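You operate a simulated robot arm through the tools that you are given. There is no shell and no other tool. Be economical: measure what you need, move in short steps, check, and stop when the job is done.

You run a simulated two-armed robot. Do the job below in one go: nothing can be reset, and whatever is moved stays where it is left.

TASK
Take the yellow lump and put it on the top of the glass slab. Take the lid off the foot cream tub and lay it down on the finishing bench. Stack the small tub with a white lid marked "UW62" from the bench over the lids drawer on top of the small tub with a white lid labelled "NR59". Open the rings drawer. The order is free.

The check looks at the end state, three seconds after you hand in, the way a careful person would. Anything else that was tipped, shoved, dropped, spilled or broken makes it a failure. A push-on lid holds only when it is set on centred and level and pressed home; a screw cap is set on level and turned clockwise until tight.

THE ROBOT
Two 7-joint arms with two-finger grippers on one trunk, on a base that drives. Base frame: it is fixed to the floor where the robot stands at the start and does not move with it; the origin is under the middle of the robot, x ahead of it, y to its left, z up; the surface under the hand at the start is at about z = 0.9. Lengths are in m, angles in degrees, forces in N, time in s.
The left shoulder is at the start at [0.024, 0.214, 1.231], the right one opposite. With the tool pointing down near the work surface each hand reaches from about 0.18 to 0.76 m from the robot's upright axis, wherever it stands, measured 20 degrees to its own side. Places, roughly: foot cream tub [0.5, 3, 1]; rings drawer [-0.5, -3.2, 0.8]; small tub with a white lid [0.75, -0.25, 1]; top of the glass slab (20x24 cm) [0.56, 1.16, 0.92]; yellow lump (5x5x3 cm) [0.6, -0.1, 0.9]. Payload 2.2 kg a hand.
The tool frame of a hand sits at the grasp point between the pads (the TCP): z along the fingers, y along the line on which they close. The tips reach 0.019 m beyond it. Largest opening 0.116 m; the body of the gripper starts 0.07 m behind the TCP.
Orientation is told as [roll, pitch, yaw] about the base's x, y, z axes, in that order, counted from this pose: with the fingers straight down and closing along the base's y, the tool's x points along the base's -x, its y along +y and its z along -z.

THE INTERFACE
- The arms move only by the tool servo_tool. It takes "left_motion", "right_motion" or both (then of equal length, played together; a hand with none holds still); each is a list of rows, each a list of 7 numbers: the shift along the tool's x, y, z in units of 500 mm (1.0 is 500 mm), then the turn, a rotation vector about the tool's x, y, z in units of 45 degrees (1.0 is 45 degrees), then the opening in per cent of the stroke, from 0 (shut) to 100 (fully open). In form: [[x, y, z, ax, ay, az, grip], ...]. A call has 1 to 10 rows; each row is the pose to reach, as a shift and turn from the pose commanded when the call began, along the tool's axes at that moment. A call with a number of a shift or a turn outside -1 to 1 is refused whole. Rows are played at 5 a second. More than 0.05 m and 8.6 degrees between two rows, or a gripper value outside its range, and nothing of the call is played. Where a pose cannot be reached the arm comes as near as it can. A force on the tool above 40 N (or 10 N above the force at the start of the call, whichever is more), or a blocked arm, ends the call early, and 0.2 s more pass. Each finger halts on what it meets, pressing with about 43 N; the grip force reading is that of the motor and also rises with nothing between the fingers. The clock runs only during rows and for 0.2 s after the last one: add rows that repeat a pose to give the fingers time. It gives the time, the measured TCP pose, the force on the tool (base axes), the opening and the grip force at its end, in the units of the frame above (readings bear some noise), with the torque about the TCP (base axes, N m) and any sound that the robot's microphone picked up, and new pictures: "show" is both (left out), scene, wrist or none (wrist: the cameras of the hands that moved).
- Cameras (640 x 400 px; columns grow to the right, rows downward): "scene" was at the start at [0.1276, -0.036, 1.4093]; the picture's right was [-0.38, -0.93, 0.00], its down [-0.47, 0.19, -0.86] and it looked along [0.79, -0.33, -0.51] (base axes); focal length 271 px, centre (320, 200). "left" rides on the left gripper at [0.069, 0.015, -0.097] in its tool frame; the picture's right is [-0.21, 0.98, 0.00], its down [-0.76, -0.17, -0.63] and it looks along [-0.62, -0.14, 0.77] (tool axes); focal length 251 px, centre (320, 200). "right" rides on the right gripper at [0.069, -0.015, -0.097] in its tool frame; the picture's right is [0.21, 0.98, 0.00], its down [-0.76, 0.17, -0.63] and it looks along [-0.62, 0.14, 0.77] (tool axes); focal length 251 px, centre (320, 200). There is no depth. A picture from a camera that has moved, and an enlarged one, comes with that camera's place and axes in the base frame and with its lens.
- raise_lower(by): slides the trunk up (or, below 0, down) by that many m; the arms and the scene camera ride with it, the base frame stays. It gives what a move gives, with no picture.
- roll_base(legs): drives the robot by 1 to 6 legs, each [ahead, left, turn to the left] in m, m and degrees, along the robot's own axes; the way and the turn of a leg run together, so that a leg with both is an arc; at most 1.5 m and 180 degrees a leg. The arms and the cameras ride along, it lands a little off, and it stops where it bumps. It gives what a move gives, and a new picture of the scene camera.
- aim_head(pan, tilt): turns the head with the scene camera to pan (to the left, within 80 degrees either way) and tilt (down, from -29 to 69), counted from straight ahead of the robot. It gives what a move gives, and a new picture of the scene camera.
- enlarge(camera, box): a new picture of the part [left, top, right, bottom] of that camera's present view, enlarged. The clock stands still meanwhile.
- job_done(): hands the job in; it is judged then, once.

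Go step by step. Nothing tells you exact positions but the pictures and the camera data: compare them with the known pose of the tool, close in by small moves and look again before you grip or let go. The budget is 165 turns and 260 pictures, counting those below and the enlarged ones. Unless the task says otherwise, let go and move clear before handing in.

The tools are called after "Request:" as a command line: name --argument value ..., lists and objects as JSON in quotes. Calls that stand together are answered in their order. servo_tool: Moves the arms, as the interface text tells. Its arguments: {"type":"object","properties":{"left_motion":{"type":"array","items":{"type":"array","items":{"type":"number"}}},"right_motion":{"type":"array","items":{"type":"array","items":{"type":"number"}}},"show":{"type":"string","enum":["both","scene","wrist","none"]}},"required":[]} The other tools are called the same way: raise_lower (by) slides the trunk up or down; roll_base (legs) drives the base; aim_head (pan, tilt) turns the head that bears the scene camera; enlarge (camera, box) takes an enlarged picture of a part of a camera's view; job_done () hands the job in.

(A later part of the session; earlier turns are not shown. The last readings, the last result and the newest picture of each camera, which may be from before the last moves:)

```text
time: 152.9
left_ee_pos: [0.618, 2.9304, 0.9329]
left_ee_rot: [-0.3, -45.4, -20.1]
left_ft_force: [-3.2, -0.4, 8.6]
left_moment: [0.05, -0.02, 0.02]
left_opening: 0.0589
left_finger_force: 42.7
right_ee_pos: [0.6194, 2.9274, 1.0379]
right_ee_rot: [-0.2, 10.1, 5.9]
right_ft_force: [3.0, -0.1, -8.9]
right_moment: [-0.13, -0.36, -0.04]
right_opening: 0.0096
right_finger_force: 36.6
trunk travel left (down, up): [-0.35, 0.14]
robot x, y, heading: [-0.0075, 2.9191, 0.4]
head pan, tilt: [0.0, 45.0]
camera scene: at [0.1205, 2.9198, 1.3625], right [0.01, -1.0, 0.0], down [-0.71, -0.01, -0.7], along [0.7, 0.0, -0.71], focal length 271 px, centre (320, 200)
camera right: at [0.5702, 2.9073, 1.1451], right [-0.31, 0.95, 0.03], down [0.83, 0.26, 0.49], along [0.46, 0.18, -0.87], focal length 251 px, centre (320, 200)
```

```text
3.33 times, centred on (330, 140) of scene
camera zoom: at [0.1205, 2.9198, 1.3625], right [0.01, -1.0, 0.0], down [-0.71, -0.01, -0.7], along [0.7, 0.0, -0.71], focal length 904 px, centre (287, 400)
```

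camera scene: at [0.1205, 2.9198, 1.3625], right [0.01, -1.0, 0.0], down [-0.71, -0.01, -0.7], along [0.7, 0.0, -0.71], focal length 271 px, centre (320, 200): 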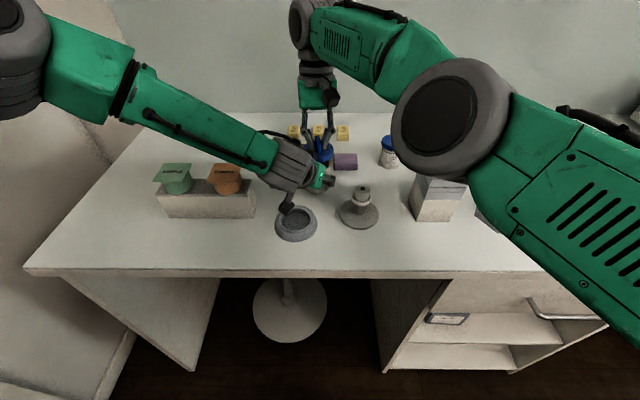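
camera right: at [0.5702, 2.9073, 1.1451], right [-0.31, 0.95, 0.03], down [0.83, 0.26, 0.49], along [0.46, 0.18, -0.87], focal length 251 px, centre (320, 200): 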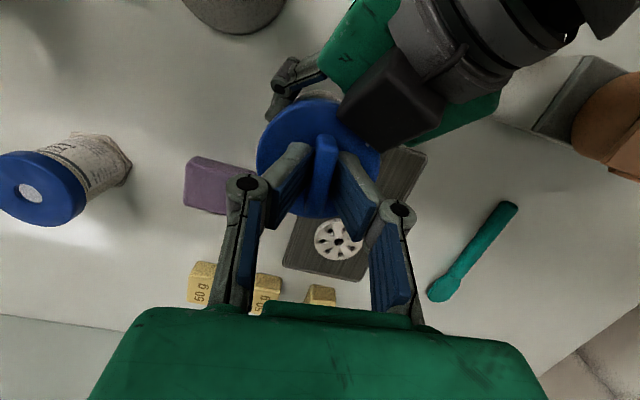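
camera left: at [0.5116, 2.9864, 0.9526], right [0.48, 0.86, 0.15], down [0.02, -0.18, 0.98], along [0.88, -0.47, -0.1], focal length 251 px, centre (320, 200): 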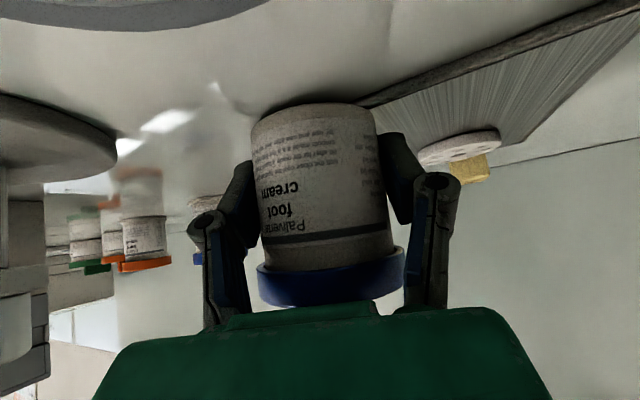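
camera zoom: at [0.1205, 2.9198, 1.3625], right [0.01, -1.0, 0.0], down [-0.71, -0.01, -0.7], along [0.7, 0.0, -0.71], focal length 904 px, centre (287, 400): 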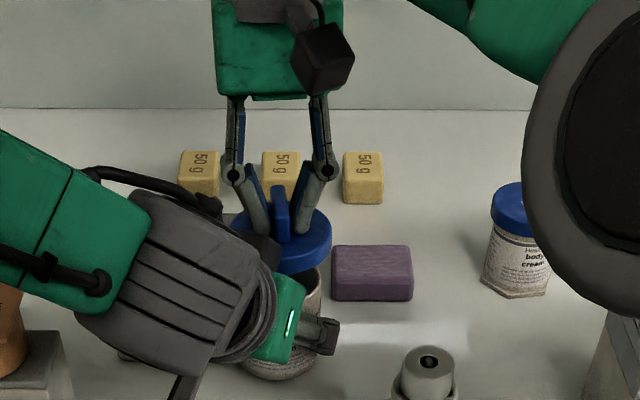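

The lid is off the tub, but it seems to brush the left wrist box. I slide it to the right, clear of the left hand, before raising it.

Request:
servo_tool --right_motion '[[-0.004, -0.02, 0.004, 0, 0, 0, 0], [-0.008, -0.06, 0.004, 0, 0, 0, 0], [-0.008, -0.12, 0.0, 0, 0, 0, 0], [0, -0.18, -0.02, 0, 0, 0, 0], [0, -0.24, -0.06, 0, 0, 0, 0]]'

Request:
enlarge --camera "scene" --box '[270, 80, 400, 200]'

```text
time: 154.2
left_ee_pos: [0.6167, 2.929, 0.9319]
left_ee_rot: [0.0, -45.3, -20.3]
left_ft_force: [-0.4, -0.3, -0.6]
left_moment: [0.0, 0.02, 0.01]
left_opening: 0.0589
left_finger_force: 43.3
right_ee_pos: [0.6375, 2.807, 1.0687]
right_ee_rot: [0.0, 10.0, 5.8]
right_ft_force: [0.6, -0.4, -0.3]
right_moment: [0.0, 0.04, -0.02]
right_opening: 0.0095
right_finger_force: 36.9
trunk travel left (down, up): [-0.35, 0.14]
robot x, y, heading: [-0.0075, 2.9164, 0.4]
head pan, tilt: [0.0, 45.0]
camera scene: at [0.1205, 2.9176, 1.3625], right [0.01, -1.0, 0.0], down [-0.71, 0.0, -0.7], along [0.7, 0.01, -0.71], focal length 271 px, centre (320, 200)
camera right: at [0.588, 2.7874, 1.1758], right [-0.31, 0.95, 0.04], down [0.83, 0.25, 0.49], along [0.46, 0.18, -0.87], focal length 251 px, centre (320, 200)
```

scene: 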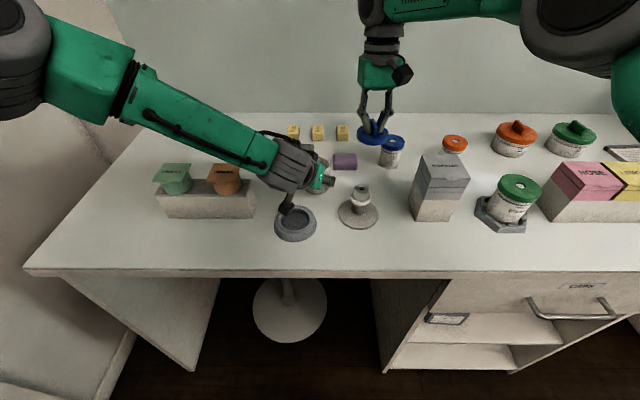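
right: 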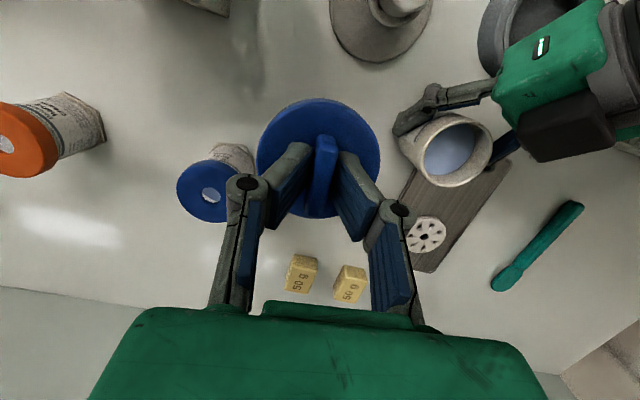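

```text
3.33 times, centred on (335, 140) of scene
camera zoom: at [0.1205, 2.9176, 1.3625], right [0.01, -1.0, 0.0], down [-0.71, 0.0, -0.7], along [0.7, 0.01, -0.71], focal length 904 px, centre (270, 400)
```

zoom: 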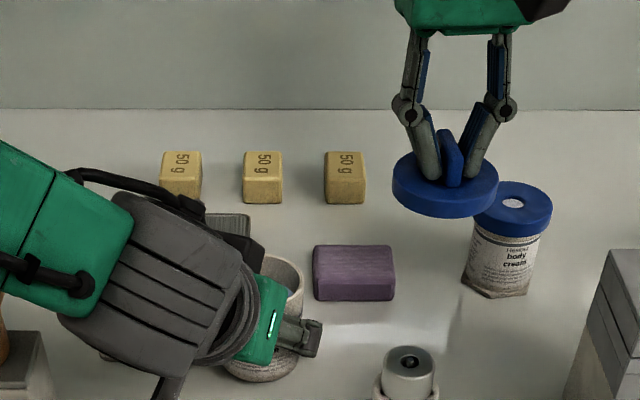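

The lid is in the right hand and the tub stands open. There is free bench at about [0.64, 2.785] between soap, spindle and body cream; I lower the lid there to just above the surface.

Request:
servo_tool --right_motion '[[-0.008, -0.02, 0.03, 0, 0, 0, 0], [-0.016, -0.04, 0.08, 0, 0, 0, 0], [-0.026, -0.04, 0.14, 0, 0, 0, 0], [-0.037, -0.04, 0.197, 0, 0, 0, 0], [-0.037, -0.04, 0.197, 0, 0, 0, 0]]'

Request:
enlarge --camera "scene" --box '[300, 90, 430, 200]'

```text
time: 155.3
left_ee_pos: [0.6162, 2.9309, 0.9331]
left_ee_rot: [-0.1, -45.4, -20.2]
left_ft_force: [0.2, -0.8, -1.4]
left_moment: [0.01, 0.01, -0.03]
left_opening: 0.0589
left_finger_force: 43.1
right_ee_pos: [0.6395, 2.7924, 0.971]
right_ee_rot: [-0.1, 10.1, 5.9]
right_ft_force: [0.7, 0.0, -0.5]
right_moment: [-0.02, 0.02, 0.0]
right_opening: 0.0097
right_finger_force: 37.1
trunk travel left (down, up): [-0.35, 0.14]
robot x, y, heading: [-0.0085, 2.9189, 0.2]
head pan, tilt: [0.0, 45.0]
camera scene: at [0.1204, 2.9186, 1.3625], right [0.01, -1.0, 0.0], down [-0.71, -0.01, -0.7], along [0.7, 0.0, -0.71], focal length 271 px, centre (320, 200)
camera right: at [0.5905, 2.7714, 1.0775], right [-0.31, 0.95, 0.04], down [0.83, 0.25, 0.49], along [0.46, 0.18, -0.87], focal length 251 px, centre (320, 200)
```

scene: 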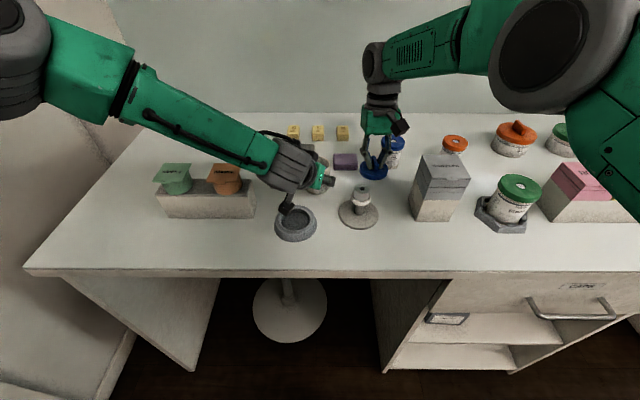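
right: 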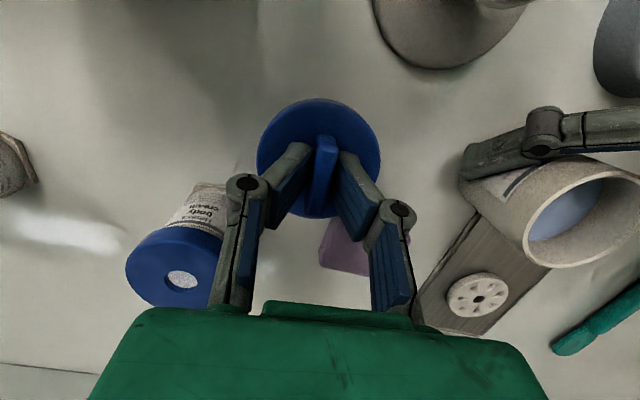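

```text
3.64 times, centred on (365, 145) of scene
camera zoom: at [0.1204, 2.9186, 1.3625], right [0.01, -1.0, 0.0], down [-0.71, -0.01, -0.7], along [0.7, 0.0, -0.71], focal length 986 px, centre (156, 400)
```

zoom: 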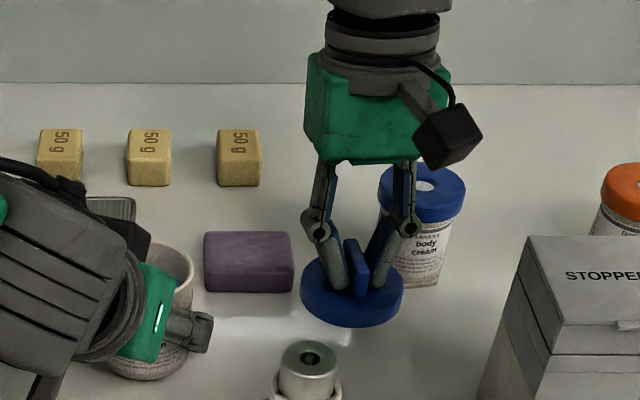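

The landing spot is free. I lower slowly until the lid touches the bench.

Request:
servo_tool --right_motion '[[-0.002, 0, 0.01, 0, 0, 0, 0], [-0.004, 0, 0.02, 0, 0, 0, 0], [-0.005, 0, 0.028, 0, 0, 0, 0], [-0.006, 0, 0.034, 0, 0, 0, 0], [-0.006, 0, 0.034, 0, 0, 0, 0]]' --show "none"

Request:
servo_tool --right_motion '[[-0.001, 0, 0.004, 0, 0, 0, 0], [-0.001, 0, 0.008, 0, 0, 0, 0], [-0.002, 0, 0.012, 0, 0, 0, 0], [-0.002, 0, 0.012, 0, 0, 0, 0]]' --show "none"

Request:
enlarge --camera "scene" --box '[320, 110, 430, 200]'

```text
time: 156.6
left_ee_pos: [0.6185, 2.9302, 0.9325]
left_ee_rot: [-0.2, -45.4, -20.2]
left_ft_force: [-0.1, -0.5, -0.7]
left_moment: [0.02, -0.01, 0.01]
left_opening: 0.059
left_finger_force: 43.1
right_ee_pos: [0.6372, 2.7891, 0.9498]
right_ee_rot: [0.0, 10.1, 5.8]
right_ft_force: [-0.4, 0.7, -0.9]
right_moment: [0.0, 0.03, 0.02]
right_opening: 0.0097
right_finger_force: 37.0
trunk travel left (down, up): [-0.35, 0.14]
robot x, y, heading: [-0.0048, 2.9181, 0.5]
head pan, tilt: [0.0, 45.0]
```

```text
time: 157.6
left_ee_pos: [0.6171, 2.9295, 0.9316]
left_ee_rot: [-0.1, -45.3, -20.2]
left_ft_force: [-0.1, -0.2, -1.0]
left_moment: [0.01, -0.01, 0.01]
left_opening: 0.0588
left_finger_force: 42.3
right_ee_pos: [0.638, 2.7893, 0.945]
right_ee_rot: [-0.1, 10.1, 5.8]
right_ft_force: [0.9, -1.0, -0.1]
right_moment: [-0.02, 0.0, 0.02]
right_opening: 0.0097
right_finger_force: 37.0
trunk travel left (down, up): [-0.35, 0.14]
robot x, y, heading: [-0.0073, 2.9162, 0.3]
head pan, tilt: [0.0, 45.0]
```

```text
4.44 times, centred on (375, 155) of scene
camera zoom: at [0.1207, 2.9186, 1.3625], right [0.01, -1.0, 0.0], down [-0.71, -0.01, -0.7], along [0.7, 0.0, -0.71], focal length 1205 px, centre (76, 400)
```

zoom: 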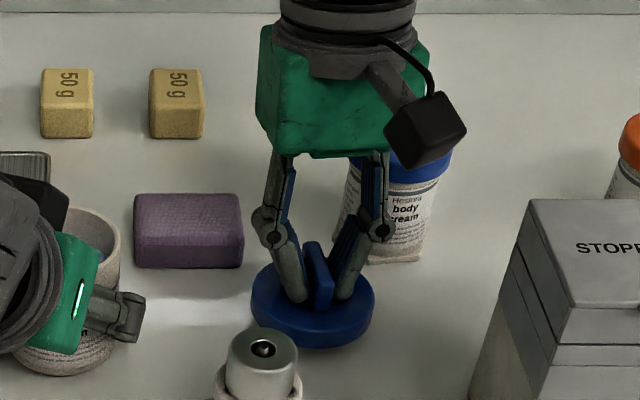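

Very near the bench now; I go on down in small steps.

Request:
servo_tool --right_motion '[[-0.001, 0, 0.003, 0, 0, 0, 0], [-0.001, 0, 0.006, 0, 0, 0, 0], [-0.001, 0, 0.008, 0, 0, 0, 0], [-0.001, 0, 0.008, 0, 0, 0, 0]]' --show "none"

Request:
servo_tool --right_motion '[[-0.001, 0, 0.003, 0, 0, 0, 0], [-0.001, 0, 0.006, 0, 0, 0, 0], [-0.001, 0, 0.006, 0, 0, 0, 0]]' --show "none"

```text
time: 158.6
left_ee_pos: [0.6176, 2.9303, 0.9316]
left_ee_rot: [-0.2, -45.2, -20.2]
left_ft_force: [0.3, 0.3, -1.7]
left_moment: [0.01, 0.01, 0.02]
left_opening: 0.059
left_finger_force: 43.4
right_ee_pos: [0.6388, 2.7891, 0.9402]
right_ee_rot: [0.0, 10.1, 6.0]
right_ft_force: [0.8, 0.4, 0.0]
right_moment: [-0.05, 0.02, 0.02]
right_opening: 0.0095
right_finger_force: 36.8
trunk travel left (down, up): [-0.35, 0.14]
robot x, y, heading: [-0.008, 2.9174, 0.3]
head pan, tilt: [0.0, 45.0]
```

```text
time: 159.3
left_ee_pos: [0.6174, 2.9283, 0.9311]
left_ee_rot: [-0.1, -45.3, -20.1]
left_ft_force: [-0.3, 0.2, -0.5]
left_moment: [-0.01, -0.02, 0.02]
left_opening: 0.059
left_finger_force: 43.2
right_ee_pos: [0.6395, 2.7889, 0.9379]
right_ee_rot: [-0.1, 10.0, 6.0]
right_ft_force: [0.2, 0.2, 0.2]
right_moment: [-0.03, -0.01, 0.0]
right_opening: 0.0096
right_finger_force: 37.2
trunk travel left (down, up): [-0.35, 0.14]
robot x, y, heading: [-0.0081, 2.9174, 0.5]
head pan, tilt: [0.0, 45.0]
```

Request:
servo_tool --right_motion '[[-0.001, 0, 0.003, 0, 0, 0, 0], [-0.001, 0, 0.006, 0, 0, 0, 0], [-0.001, 0, 0.008, 0, 0, 0, 0], [-0.001, 0, 0.008, 0, 0, 0, 0]]' --show "none"

Request:
enlarge --camera "scene" --box '[340, 130, 410, 190]'

```text
time: 160.3
left_ee_pos: [0.6176, 2.9294, 0.9323]
left_ee_rot: [-0.1, -45.4, -20.2]
left_ft_force: [-0.1, 0.4, -1.7]
left_moment: [-0.01, -0.01, 0.04]
left_opening: 0.0588
left_finger_force: 42.9
right_ee_pos: [0.6391, 2.7869, 0.9344]
right_ee_rot: [-0.1, 10.0, 5.9]
right_ft_force: [-0.7, 0.5, 3.3]
right_moment: [-0.03, -0.07, -0.03]
right_opening: 0.0096
right_finger_force: 36.8
trunk travel left (down, up): [-0.35, 0.14]
robot x, y, heading: [-0.0077, 2.9233, 0.4]
head pan, tilt: [0.0, 45.0]
```

```text
6.67 times, centred on (375, 160) of scene
camera zoom: at [0.1202, 2.9186, 1.3626], right [0.01, -1.0, 0.0], down [-0.71, -0.01, -0.7], along [0.7, 0.0, -0.71], focal length 1808 px, centre (-47, 467)
```

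zoom: 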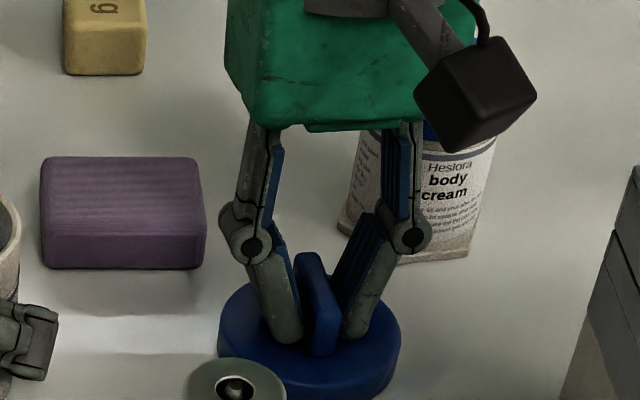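

The lid touches the bench. I open a little and rise straight up, and open the left hand too.

Request:
servo_tool --right_motion '[[0, 0, 0, 0, 0, 0, 20], [0, 0, 0, 0, 0, 0, 35], [0.004, 0, -0.02, 0, 0, 0, 35], [0.014, 0, -0.08, 0, 0, 0, 35], [0.028, 0, -0.16, 0, 0, 0, 35], [0.042, 0, -0.24, 0, 0, 0, 35], [0.056, 0, -0.32, 0, 0, 0, 35]]' --left_motion '[[0, 0, 0, 0, 0, 0, 52], [0, 0, 0, 0, 0, 0, 60], [0, 0, 0, 0, 0, 0, 70], [0, 0, 0, 0, 0, 0, 80], [0, 0, 0, 0, 0, 0, 90], [0, 0, 0, 0, 0, 0, 90], [0, 0, 0, 0, 0, 0, 90]]'

```text
time: 161.9
left_ee_pos: [0.6161, 2.9303, 0.9343]
left_ee_rot: [-0.1, -45.5, -20.2]
left_ft_force: [0.2, 0.0, -0.2]
left_moment: [0.0, -0.02, -0.01]
left_opening: 0.1045
left_finger_force: 0.1
right_ee_pos: [0.6385, 2.7909, 1.0977]
right_ee_rot: [-0.1, 9.9, 6.1]
right_ft_force: [-0.6, 0.0, -0.2]
right_moment: [-0.04, 0.02, 0.01]
right_opening: 0.0404
right_finger_force: 0.1
trunk travel left (down, up): [-0.35, 0.14]
robot x, y, heading: [-0.0077, 2.9199, 0.4]
head pan, tilt: [0.0, 45.0]
camera scene: at [0.1191, 2.919, 1.3627], right [0.01, -1.0, 0.0], down [-0.71, -0.01, -0.7], along [0.7, 0.0, -0.71], focal length 271 px, centre (320, 200)
camera right: at [0.59, 2.7702, 1.2049], right [-0.31, 0.95, 0.04], down [0.83, 0.26, 0.49], along [0.46, 0.18, -0.87], focal length 251 px, centre (320, 200)
camera left: at [0.5114, 2.9846, 0.9522], right [0.48, 0.86, 0.15], down [0.02, -0.18, 0.98], along [0.88, -0.47, -0.1], focal length 251 px, centre (320, 200)
```

scene: 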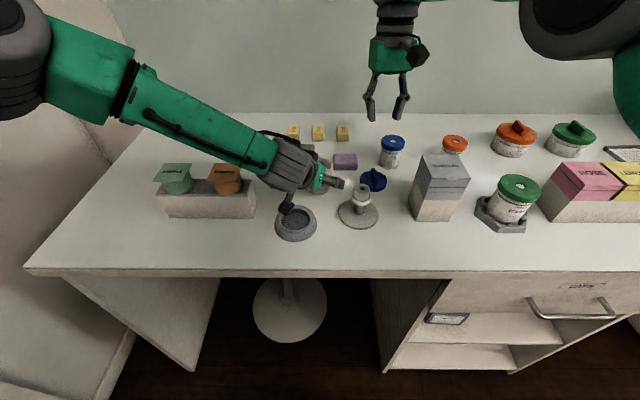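
right: 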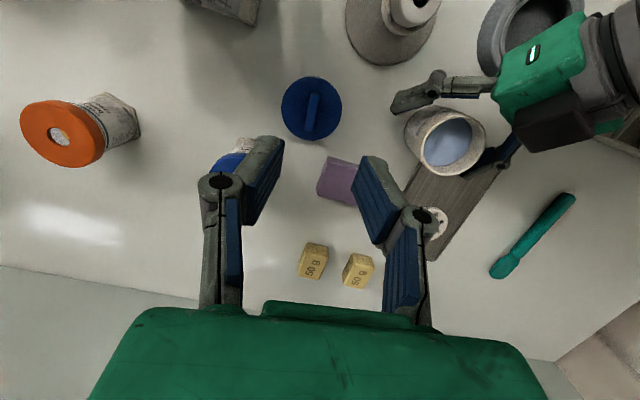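
left: 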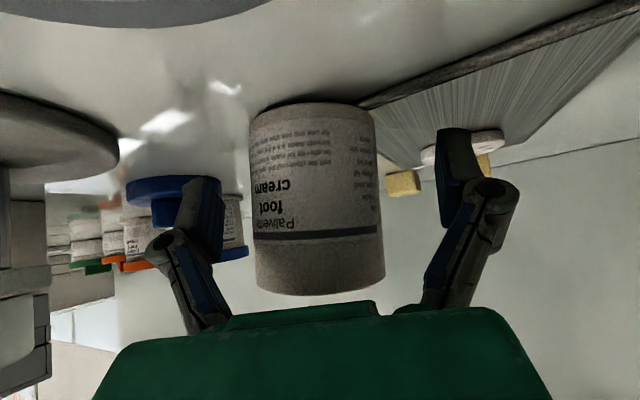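

The lid lies flat on the finishing bench and the open tub stands. I withdraw the left hand backwards along its fingers, then lift it.

Request:
servo_tool --left_motion '[[0, 0, -0.04, 0, 0, 0, 90], [0, 0, -0.1, 0, 0, 0, 90], [0, 0, -0.17, 0, 0, 0, 90], [0, 0, -0.25, 0, 0, 0, 90], [-0.05, 0, -0.31, 0, 0, 0, 90], [-0.1, 0, -0.37, 0, 0, 0, 90], [-0.15, 0, -0.43, 0, 0, 0, 90]]' --right_motion '[[0.04, 0, -0.01, 0, 0, 0, 35], [0.1, 0, -0.02, 0, 0, 0, 35], [0.16, 0, -0.04, 0, 0, 0, 35], [0.22, 0, -0.06, 0, 0, 0, 35], [0.28, 0, -0.08, 0, 0, 0, 35], [0.34, 0, -0.12, 0, 0, 0, 35], [0.4, -0.02, -0.16, 0, 0, 0, 35]]'

Request:
enlarge --camera "scene" --box '[260, 110, 420, 230]'

```text
time: 163.6
left_ee_pos: [0.5214, 2.9676, 1.1398]
left_ee_rot: [0.0, -45.4, -20.3]
left_ft_force: [0.7, -0.7, -0.1]
left_moment: [0.03, -0.08, 0.04]
left_opening: 0.1046
left_finger_force: 0.1
right_ee_pos: [0.4537, 2.7574, 1.2141]
right_ee_rot: [-0.1, 9.8, 6.0]
right_ft_force: [-1.1, -0.1, -0.5]
right_moment: [-0.01, -0.06, -0.03]
right_opening: 0.0406
right_finger_force: 0.0
trunk travel left (down, up): [-0.35, 0.14]
robot x, y, heading: [-0.0057, 2.9124, 0.4]
head pan, tilt: [0.0, 45.0]
camera scene: at [0.1134, 2.9176, 1.3633], right [0.01, -1.0, 0.0], down [-0.71, 0.0, -0.71], along [0.71, 0.01, -0.71], focal length 271 px, centre (320, 200)
camera right: at [0.4045, 2.7383, 1.3198], right [-0.31, 0.95, 0.04], down [0.83, 0.25, 0.49], along [0.46, 0.18, -0.87], focal length 251 px, centre (320, 200)
camera left: at [0.4167, 3.022, 1.1593], right [0.48, 0.86, 0.15], down [0.02, -0.18, 0.98], along [0.88, -0.47, -0.1], focal length 251 px, centre (320, 200)
```

scene: 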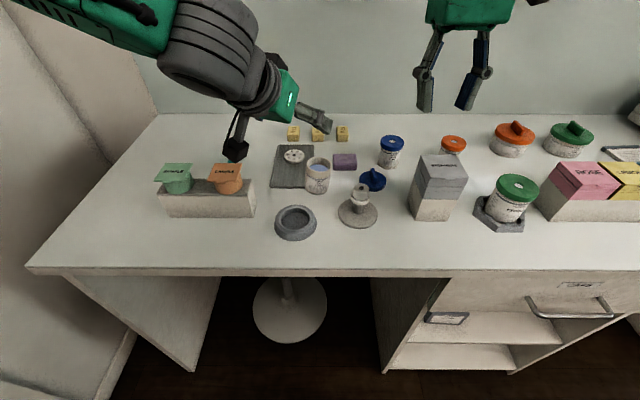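
right: 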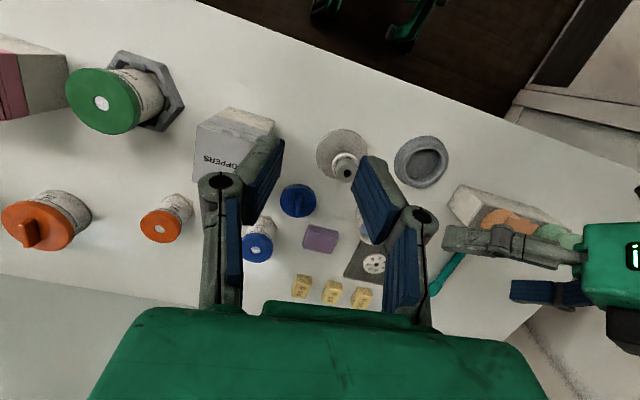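
left: 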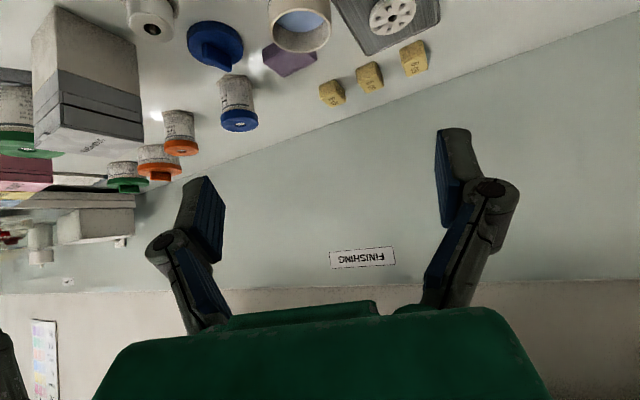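

```text
3.33 times, centred on (340, 170) of scene
camera zoom: at [0.1134, 2.9176, 1.3633], right [0.01, -1.0, 0.0], down [-0.71, 0.0, -0.71], along [0.71, 0.01, -0.71], focal length 904 px, centre (253, 300)
```

zoom: 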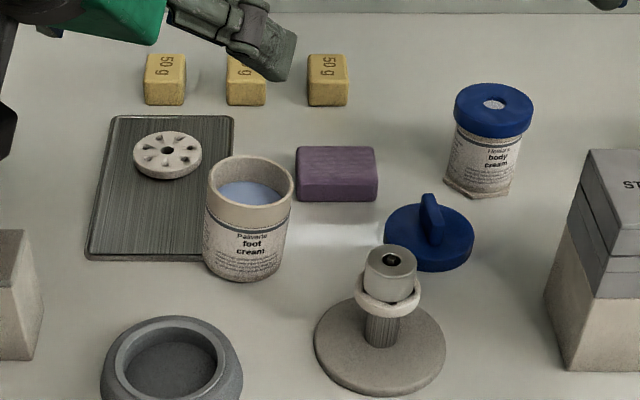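

Both jobs here are done: lid flat on the bench, tub upright. I bring both hands back to compact, level poses for the long drive to the rings drawer.

Request:
servo_tool --left_motion '[[0.018, 0.026, -0.046, 0, 0.167, 0, 80], [0.036, 0.052, -0.092, 0, 0.333, 0, 60], [0.054, 0.078, -0.138, 0, 0.5, 0, 40], [0.072, 0.104, -0.184, 0, 0.667, 0, 40], [0.09, 0.13, -0.23, 0, 0.833, 0, 40], [0.106, 0.158, -0.276, 0, 1.0, 0, 40]]' --right_motion '[[0, -0.02, 0, 0, -0.04, 0.03, 35], [0.02, -0.04, 0, 0, -0.08, 0.06, 35], [0.03, -0.06, 0, 0, -0.12, 0.09, 35], [0.05, -0.08, 0, 0, -0.17, 0.12, 35], [0.06, -0.1, 0, 0, -0.22, 0.13, 35], [0.06, -0.12, 0, 0, -0.22, 0.13, 35]]' --show "none"

Request:
aim_head --pan -60 --tilt 20

```text
time: 164.9
left_ee_pos: [0.4226, 3.087, 1.1958]
left_ee_rot: [-0.2, -0.2, -20.4]
left_ft_force: [-0.6, 0.4, -0.9]
left_moment: [-0.01, 0.05, -0.01]
left_opening: 0.0462
left_finger_force: 0.0
right_ee_pos: [0.4346, 2.6955, 1.2124]
right_ee_rot: [-0.4, 0.1, 0.0]
right_ft_force: [0.4, -0.3, -1.2]
right_moment: [-0.02, 0.03, 0.0]
right_opening: 0.0404
right_finger_force: 0.1
trunk travel left (down, up): [-0.35, 0.14]
robot x, y, heading: [-0.0068, 2.9144, 0.1]
head pan, tilt: [0.0, 45.0]
```

```text
time: 166.2
left_ee_pos: [0.4226, 3.0863, 1.1957]
left_ee_rot: [-0.1, -0.4, -20.2]
left_ft_force: [0.2, 0.8, -0.7]
left_moment: [0.0, 0.0, -0.03]
left_opening: 0.0462
left_finger_force: 0.0
right_ee_pos: [0.435, 2.6966, 1.2144]
right_ee_rot: [-0.6, 0.2, 0.1]
right_ft_force: [0.9, -0.3, -0.5]
right_moment: [-0.03, 0.0, 0.02]
right_opening: 0.0407
right_finger_force: 0.2
trunk travel left (down, up): [-0.35, 0.14]
robot x, y, heading: [-0.0094, 2.9166, 0.6]
head pan, tilt: [-60.0, 20.0]
camera scene: at [0.0834, 2.838, 1.4016], right [-0.86, -0.51, 0.0], down [-0.18, 0.29, -0.94], along [0.47, -0.81, -0.34], focal length 271 px, centre (320, 200)
```

scene: 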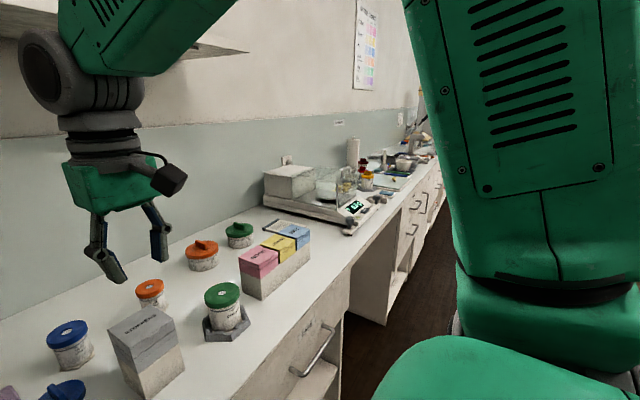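

The floor along the bench is clear. I drive back along it, 3 m to the right in two legs.

Request:
roll_base --legs '[[-0.05, -1.5, 0], [0, -1.5, 0]]'

```text
refused: leg 1 is longer than a leg can be; nothing moved
```

Request:
roll_base --legs '[[-0.05, -1.4, 0], [0, -1.5, 0]]'

```text
time: 180.5
left_ee_pos: [0.3924, 0.1391, 1.196]
left_ee_rot: [-0.3, -0.4, -20.8]
left_ft_force: [0.1, 0.0, 0.0]
left_moment: [-0.08, 0.0, -0.02]
left_opening: 0.0464
left_finger_force: 0.0
right_ee_pos: [0.3997, -0.2509, 1.2149]
right_ee_rot: [-0.8, 0.1, -0.5]
right_ft_force: [0.7, -0.3, -0.6]
right_moment: [-0.04, -0.03, -0.01]
right_opening: 0.0405
right_finger_force: 0.1
trunk travel left (down, up): [-0.35, 0.14]
robot x, y, heading: [-0.041, -0.0318, -0.1]
head pan, tilt: [-60.0, 20.0]
camera scene: at [0.0502, -0.1045, 1.402], right [-0.87, -0.5, 0.01], down [-0.17, 0.29, -0.94], along [0.47, -0.82, -0.34], focal length 271 px, centre (320, 200)
```

scene: 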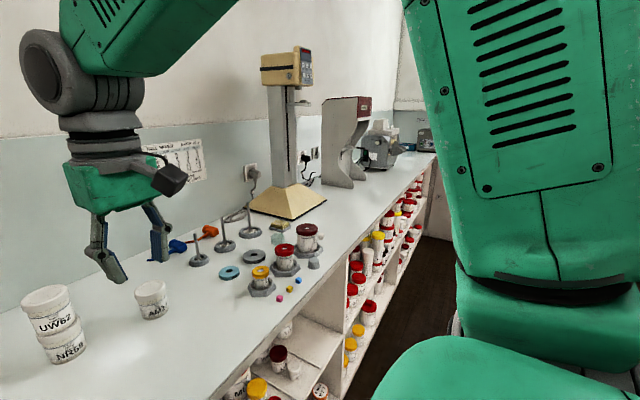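

The stack still stands. Tall machines come next on the bench, so I back off 15 cm while driving on.

Request:
roll_base --legs '[[-0.15, 0, 0], [0, -1.4, 0]]'

```text
time: 188.4
left_ee_pos: [0.2393, -1.2513, 1.1961]
left_ee_rot: [-0.4, -0.6, -20.3]
left_ft_force: [-0.3, 1.1, -0.1]
left_moment: [-0.08, -0.01, 0.0]
left_opening: 0.0463
left_finger_force: 0.0
right_ee_pos: [0.2497, -1.641, 1.2167]
right_ee_rot: [-0.9, -0.1, 0.0]
right_ft_force: [-0.4, 1.5, 0.4]
right_moment: [-0.02, -0.02, -0.02]
right_opening: 0.0405
right_finger_force: 0.1
trunk travel left (down, up): [-0.35, 0.14]
robot x, y, heading: [-0.1899, -1.4253, 0.1]
head pan, tilt: [-60.0, 20.0]
camera scene: at [-0.0979, -1.4962, 1.4021], right [-0.86, -0.5, 0.01], down [-0.17, 0.29, -0.94], along [0.47, -0.81, -0.34], focal length 271 px, centre (320, 200)
```

scene: 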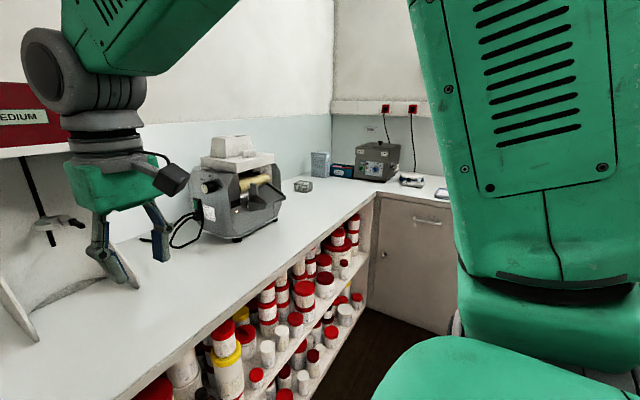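

The bench bends round a corner, and the rings drawer should be in the end bench that faces me. I turn 90° to the right in place and look.

Request:
roll_base --legs '[[0, 0, -90]]'

Request:
aim_head --pan 0 --tilt 30

```text
time: 192.7
left_ee_pos: [-0.0339, -1.8564, 1.1986]
left_ee_rot: [0.1, -0.5, -112.1]
left_ft_force: [-0.4, -0.3, -0.5]
left_moment: [-0.04, -0.02, 0.0]
left_opening: 0.0463
left_finger_force: 0.0
right_ee_pos: [-0.4231, -1.8548, 1.2164]
right_ee_rot: [-0.5, -0.2, -91.9]
right_ft_force: [-0.1, -0.1, -0.2]
right_moment: [-0.02, 0.01, -0.01]
right_opening: 0.0404
right_finger_force: 0.1
trunk travel left (down, up): [-0.35, 0.14]
robot x, y, heading: [-0.1846, -1.4281, -91.5]
head pan, tilt: [-60.0, 20.0]
camera scene: at [-0.2695, -1.5123, 1.4016], right [-0.48, 0.88, 0.0], down [0.3, 0.17, -0.94], along [-0.83, -0.45, -0.34], focal length 271 px, centre (320, 200)
```

scene: 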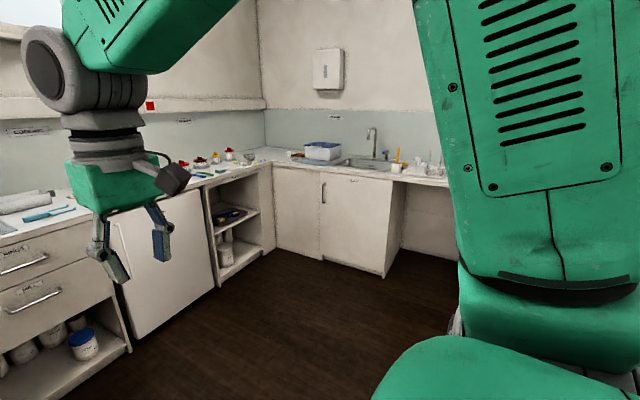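

```text
time: 194.0
left_ee_pos: [-0.034, -1.8537, 1.1993]
left_ee_rot: [0.1, -0.8, -112.1]
left_ft_force: [-0.3, -0.1, 0.1]
left_moment: [0.05, 0.01, 0.02]
left_opening: 0.0463
left_finger_force: 0.1
right_ee_pos: [-0.4246, -1.8518, 1.2178]
right_ee_rot: [-0.5, -0.2, -91.7]
right_ft_force: [0.0, -0.7, 0.5]
right_moment: [0.01, -0.01, 0.0]
right_opening: 0.0409
right_finger_force: 0.1
trunk travel left (down, up): [-0.35, 0.14]
robot x, y, heading: [-0.1869, -1.4262, -91.6]
head pan, tilt: [0.0, 30.0]
camera scene: at [-0.1902, -1.5583, 1.3854], right [-1.0, 0.03, 0.0], down [0.01, 0.5, -0.86], along [-0.02, -0.86, -0.5], focal length 271 px, centre (320, 200)
```

scene: 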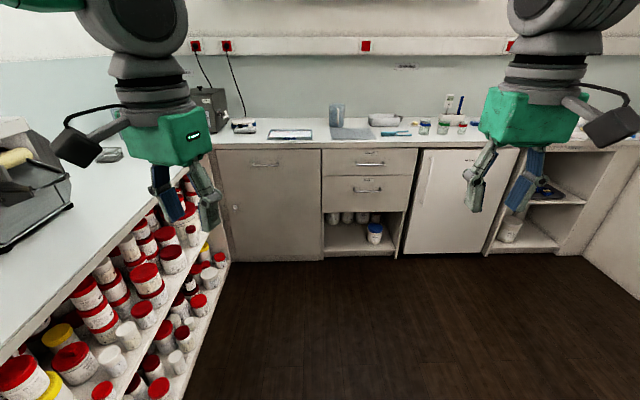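

Here is the end bench with two labelled drawers. I enlarge to read which one is the rings drawer.

Request:
enlarge --camera "scene" --box '[310, 140, 430, 215]'

Request:
enlarge --camera "scene" --box '[210, 90, 470, 200]'

```text
5.33 times, centred on (370, 178) of scene
camera zoom: at [-0.1902, -1.5583, 1.3854], right [-1.0, 0.03, 0.0], down [0.01, 0.5, -0.86], along [-0.02, -0.86, -0.5], focal length 1446 px, centre (53, 320)
```

zoom: 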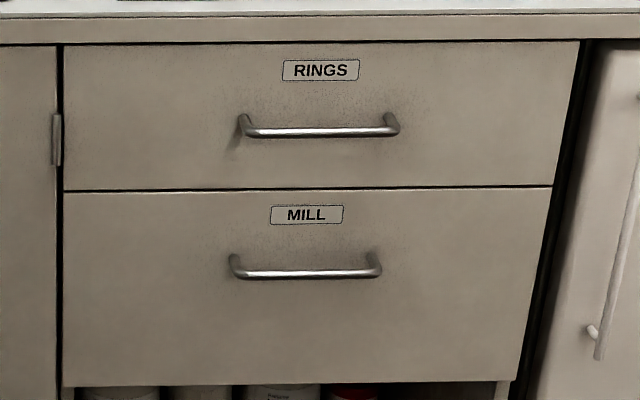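

```text
2.46 times, centred on (340, 145) of scene
camera zoom: at [-0.1902, -1.5583, 1.3854], right [-1.0, 0.03, 0.0], down [0.01, 0.5, -0.86], along [-0.02, -0.86, -0.5], focal length 668 px, centre (271, 335)
```

zoom: 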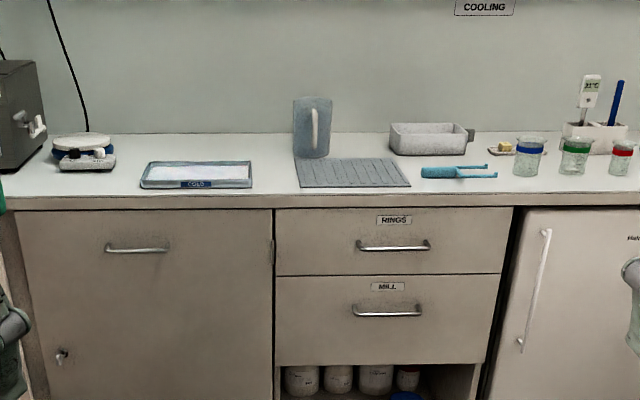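

The RINGS drawer is the upper one; its bar handle is at about [-0.51, -3.0, 0.777]. I drive up to stand 0.75 m before it with the right arm in line.

Request:
roll_base --legs '[[0.78, -0.12, 1.5]]'

Request:
aim_head --pan -10 --tilt 42

```text
time: 198.2
left_ee_pos: [-0.1549, -2.6201, 1.1991]
left_ee_rot: [0.1, -0.8, -110.8]
left_ft_force: [-0.1, -0.3, 0.0]
left_moment: [-0.01, 0.04, 0.0]
left_opening: 0.0462
left_finger_force: 0.1
right_ee_pos: [-0.5438, -2.6269, 1.2175]
right_ee_rot: [-0.6, -0.4, -90.4]
right_ft_force: [-0.4, 0.1, -0.3]
right_moment: [0.0, 0.02, -0.03]
right_opening: 0.0404
right_finger_force: 0.0
trunk travel left (down, up): [-0.35, 0.14]
robot x, y, heading: [-0.3193, -2.1968, -90.1]
head pan, tilt: [0.0, 30.0]
camera scene: at [-0.3189, -2.3278, 1.3854], right [-1.0, 0.0, 0.0], down [0.0, 0.5, -0.86], along [0.0, -0.86, -0.5], focal length 271 px, centre (320, 200)
```

scene: 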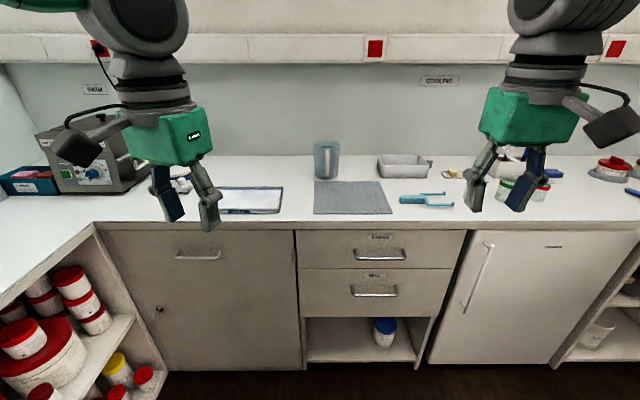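

```text
time: 198.9
left_ee_pos: [-0.1573, -2.6163, 1.2016]
left_ee_rot: [0.2, -0.7, -110.8]
left_ft_force: [-1.1, 0.6, -0.3]
left_moment: [0.01, 0.0, -0.03]
left_opening: 0.0461
left_finger_force: 0.0
right_ee_pos: [-0.5455, -2.6256, 1.2175]
right_ee_rot: [-0.5, -0.4, -90.5]
right_ft_force: [0.6, 0.5, 0.2]
right_moment: [0.03, 0.0, -0.01]
right_opening: 0.0405
right_finger_force: 0.0
trunk travel left (down, up): [-0.35, 0.14]
robot x, y, heading: [-0.3206, -2.1959, -90.2]
head pan, tilt: [-10.0, 42.0]
camera scene: at [-0.3344, -2.3204, 1.3671], right [-0.98, 0.18, 0.0], down [0.12, 0.66, -0.74], along [-0.13, -0.73, -0.67], focal length 271 px, centre (320, 200)
```

scene: 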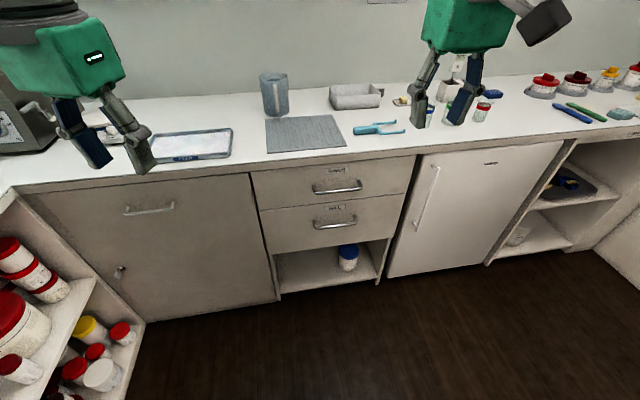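

I enlarge the drawer to fix the handle's place more exactly.

Request:
enlarge --camera "scene" --box '[250, 150, 410, 250]'

```text
4.00 times, centred on (330, 200) of scene
camera zoom: at [-0.3344, -2.3204, 1.3671], right [-0.98, 0.18, 0.0], down [0.12, 0.66, -0.74], along [-0.13, -0.73, -0.67], focal length 1085 px, centre (280, 200)
```

zoom: 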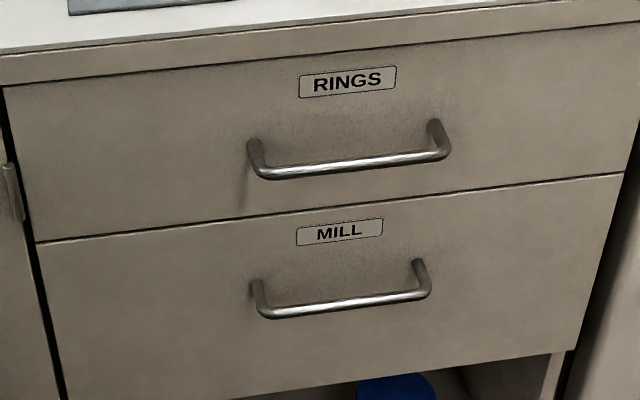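

The bar's centre is at about [-0.517, -3.0, 0.775]. The hand should come in horizontally with its fingers closing up and down, so I turn the right hand in steps.

Request:
servo_tool --right_motion '[[0, 0, 0, 0, 0, -0.167, 70], [0, 0, 0, 0, 0, -0.333, 70], [0, 0, 0, 0, 0, -0.5, 70], [0, 0, 0, 0, 0, -0.667, 70], [0, 0, 0, 0, 0, -0.833, 70], [0, 0, 0, 0, 0, -1, 70]]' --show "none"

Request:
servo_tool --right_motion '[[0, 0, 0, 0, 0, -0.167, 70], [0, 0, 0, 0, 0, -0.333, 70], [0, 0, 0, 0, 0, -0.5, 70], [0, 0, 0, 0, 0, -0.667, 70], [0, 0, 0, 0, 0, -0.833, 70], [0, 0, 0, 0, 0, -1, 70]]' --show "none"

Request:
servo_tool --right_motion '[[0, -0.03, 0, 0.167, 0, 0, 70], [0, -0.06, 0, 0.333, 0, 0, 70], [0, -0.09, 0, 0.5, 0, 0, 70], [0, -0.12, 0, 0.667, 0, 0, 70], [0, -0.15, 0, 0.833, 0, 0, 70], [0, -0.18, 0, 1, 0, 0, 70]]'

```text
time: 200.3
left_ee_pos: [-0.1583, -2.6174, 1.2011]
left_ee_rot: [0.1, -0.6, -110.8]
left_ft_force: [-0.1, -0.1, 0.0]
left_moment: [0.02, 0.04, 0.0]
left_opening: 0.0466
left_finger_force: 0.0
right_ee_pos: [-0.5475, -2.6263, 1.2173]
right_ee_rot: [-0.7, -0.1, -45.3]
right_ft_force: [0.3, 0.2, -0.5]
right_moment: [0.03, -0.01, 0.0]
right_opening: 0.0811
right_finger_force: 0.0
trunk travel left (down, up): [-0.35, 0.14]
robot x, y, heading: [-0.3213, -2.1989, -90.2]
head pan, tilt: [-10.0, 42.0]
```

```text
time: 201.8
left_ee_pos: [-0.1586, -2.6178, 1.2013]
left_ee_rot: [0.2, -0.7, -110.8]
left_ft_force: [-0.2, -0.8, 0.1]
left_moment: [-0.02, -0.01, -0.01]
left_opening: 0.0463
left_finger_force: 0.1
right_ee_pos: [-0.547, -2.626, 1.2178]
right_ee_rot: [-0.4, 0.4, -0.3]
right_ft_force: [0.3, -0.2, -0.6]
right_moment: [-0.02, -0.02, -0.04]
right_opening: 0.0813
right_finger_force: 0.0
trunk travel left (down, up): [-0.35, 0.14]
robot x, y, heading: [-0.321, -2.1988, -90.2]
head pan, tilt: [-10.0, 42.0]
```

```text
time: 203.2
left_ee_pos: [-0.1564, -2.6171, 1.2006]
left_ee_rot: [0.2, -0.8, -110.7]
left_ft_force: [0.5, 0.2, 0.2]
left_moment: [0.0, -0.03, 0.01]
left_opening: 0.0463
left_finger_force: 0.0
right_ee_pos: [-0.547, -2.7154, 1.2187]
right_ee_rot: [-45.4, 0.4, -0.3]
right_ft_force: [1.0, 0.3, -0.7]
right_moment: [0.03, -0.03, -0.03]
right_opening: 0.0811
right_finger_force: 0.1
trunk travel left (down, up): [-0.35, 0.14]
robot x, y, heading: [-0.3176, -2.1946, -90.2]
head pan, tilt: [-10.0, 42.0]
camera scene: at [-0.3343, -2.3201, 1.3671], right [-0.98, 0.18, 0.0], down [0.12, 0.66, -0.74], along [-0.13, -0.73, -0.67], focal length 271 px, centre (320, 200)
camera right: at [-0.6137, -2.6558, 1.298], right [-0.22, 0.69, -0.69], down [0.76, 0.56, 0.32], along [0.61, -0.46, -0.64], focal length 251 px, centre (320, 200)
```

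scene: 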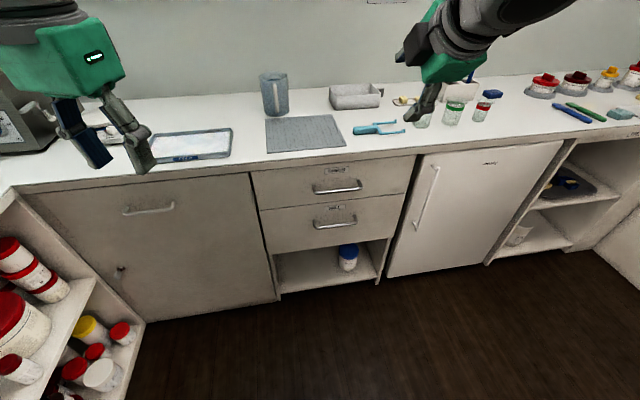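
right: 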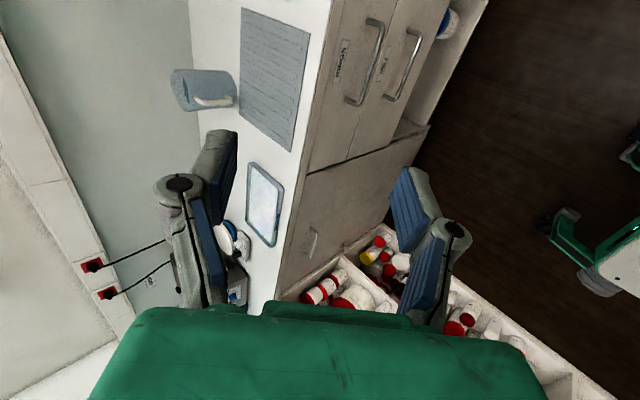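

The turning works well. I finish it to horizontal while lowering the hand in front of the bench.

Request:
servo_tool --right_motion '[[0, 0.052, 0.066, 0.167, 0, 0, 70], [0, 0.104, 0.132, 0.333, 0, 0, 70], [0, 0.156, 0.198, 0.5, 0, 0, 70], [0, 0.208, 0.264, 0.667, 0, 0, 70], [0, 0.26, 0.33, 0.833, 0, 0, 70], [0, 0.311, 0.396, 1, 0, 0, 70]]'

```text
time: 204.6
left_ee_pos: [-0.153, -2.6188, 1.1984]
left_ee_rot: [-0.2, -0.7, -110.8]
left_ft_force: [0.9, 0.2, 0.6]
left_moment: [-0.03, 0.07, 0.01]
left_opening: 0.0465
left_finger_force: 0.1
right_ee_pos: [-0.5433, -2.7488, 0.9723]
right_ee_rot: [-90.6, 0.7, -0.5]
right_ft_force: [0.4, 0.2, 1.0]
right_moment: [0.07, -0.02, -0.01]
right_opening: 0.0809
right_finger_force: 0.2
right hand out of reach, approached as far as the arm can: row 4
trunk travel left (down, up): [-0.35, 0.14]
robot x, y, heading: [-0.3187, -2.1966, -90.4]
head pan, tilt: [-10.0, 42.0]
camera scene: at [-0.3281, -2.3244, 1.3667], right [-0.98, 0.18, 0.01], down [0.12, 0.66, -0.74], along [-0.14, -0.73, -0.67], focal length 271 px, centre (320, 200)
camera right: at [-0.6091, -2.6522, 0.9866], right [-0.23, -0.01, -0.97], down [0.76, 0.62, -0.18], along [0.61, -0.78, -0.14], focal length 251 px, centre (320, 200)
```

scene: 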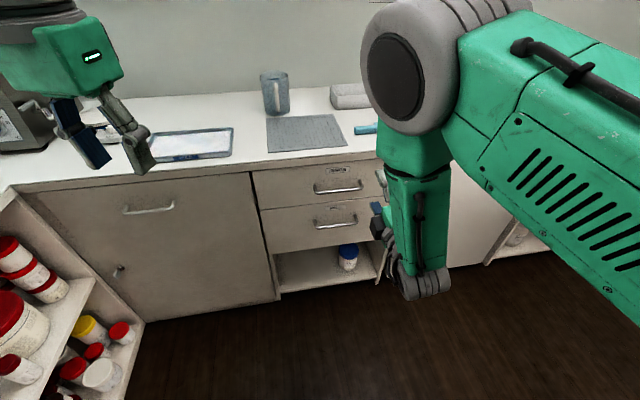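
right: 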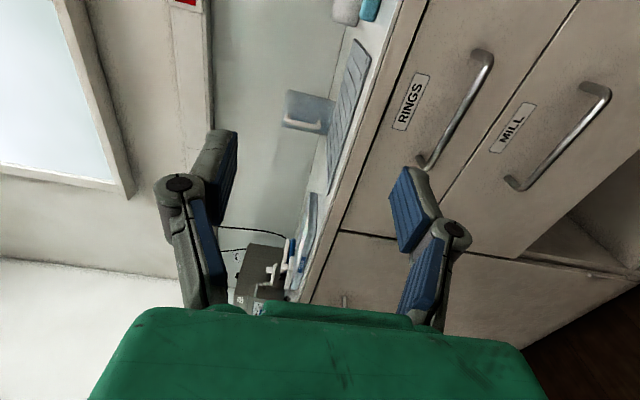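

The handle shows well in the wrist camera: bar from x≈-0.446 to -0.599 at z≈0.778. I lower to that height and come closer, stopping short of it.

Request:
servo_tool --right_motion '[[-0.01, 0.09, 0, 0, 0, 0, 70], [-0.02, 0.18, 0, 0, 0, 0, 70], [-0.03, 0.27, 0.02, 0, 0, 0, 60], [-0.042, 0.35, 0.06, 0, 0, 0, 55], [-0.042, 0.388, 0.12, 0, 0, 0, 55], [-0.042, 0.388, 0.2, 0, 0, 0, 55], [-0.042, 0.388, 0.26, 0, 0, 0, 55], [-0.042, 0.388, 0.26, 0, 0, 0, 55]]'

```text
time: 206.3
left_ee_pos: [-0.1542, -2.6165, 1.1997]
left_ee_rot: [0.2, -0.9, -110.7]
left_ft_force: [0.6, 0.0, 0.0]
left_moment: [-0.04, 0.02, -0.02]
left_opening: 0.0465
left_finger_force: 0.0
right_ee_pos: [-0.53, -2.8795, 0.7781]
right_ee_rot: [-90.5, 0.6, -0.4]
right_ft_force: [1.6, 0.1, 0.2]
right_moment: [0.01, 0.01, -0.01]
right_opening: 0.0635
right_finger_force: 0.1
trunk travel left (down, up): [-0.35, 0.14]
robot x, y, heading: [-0.321, -2.1976, -90.1]
head pan, tilt: [-10.0, 42.0]
camera scene: at [-0.3317, -2.321, 1.3671], right [-0.98, 0.18, 0.0], down [0.12, 0.66, -0.74], along [-0.13, -0.73, -0.67], focal length 271 px, centre (320, 200)
camera right: at [-0.5976, -2.7824, 0.7934], right [-0.22, -0.01, -0.97], down [0.76, 0.63, -0.18], along [0.61, -0.78, -0.14], focal length 251 px, centre (320, 200)
```

scene: 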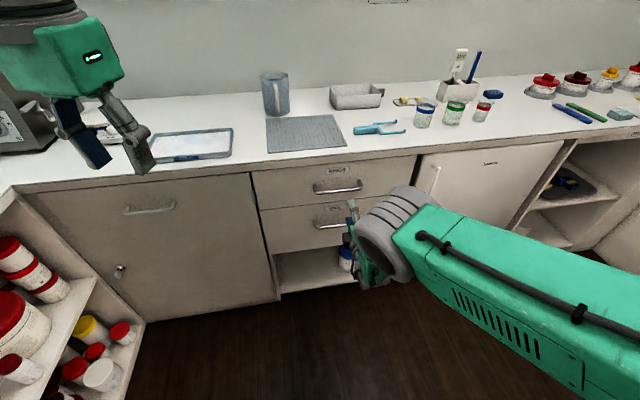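
right: 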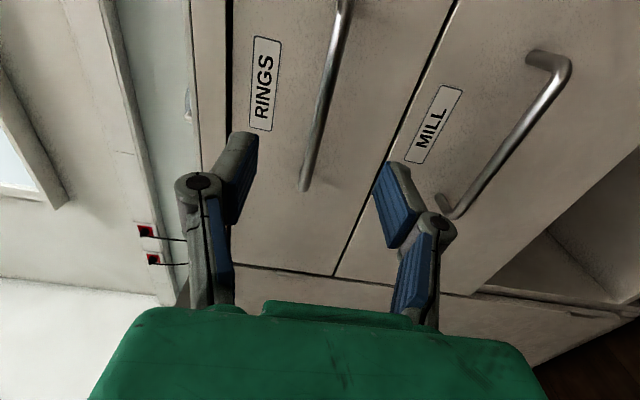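

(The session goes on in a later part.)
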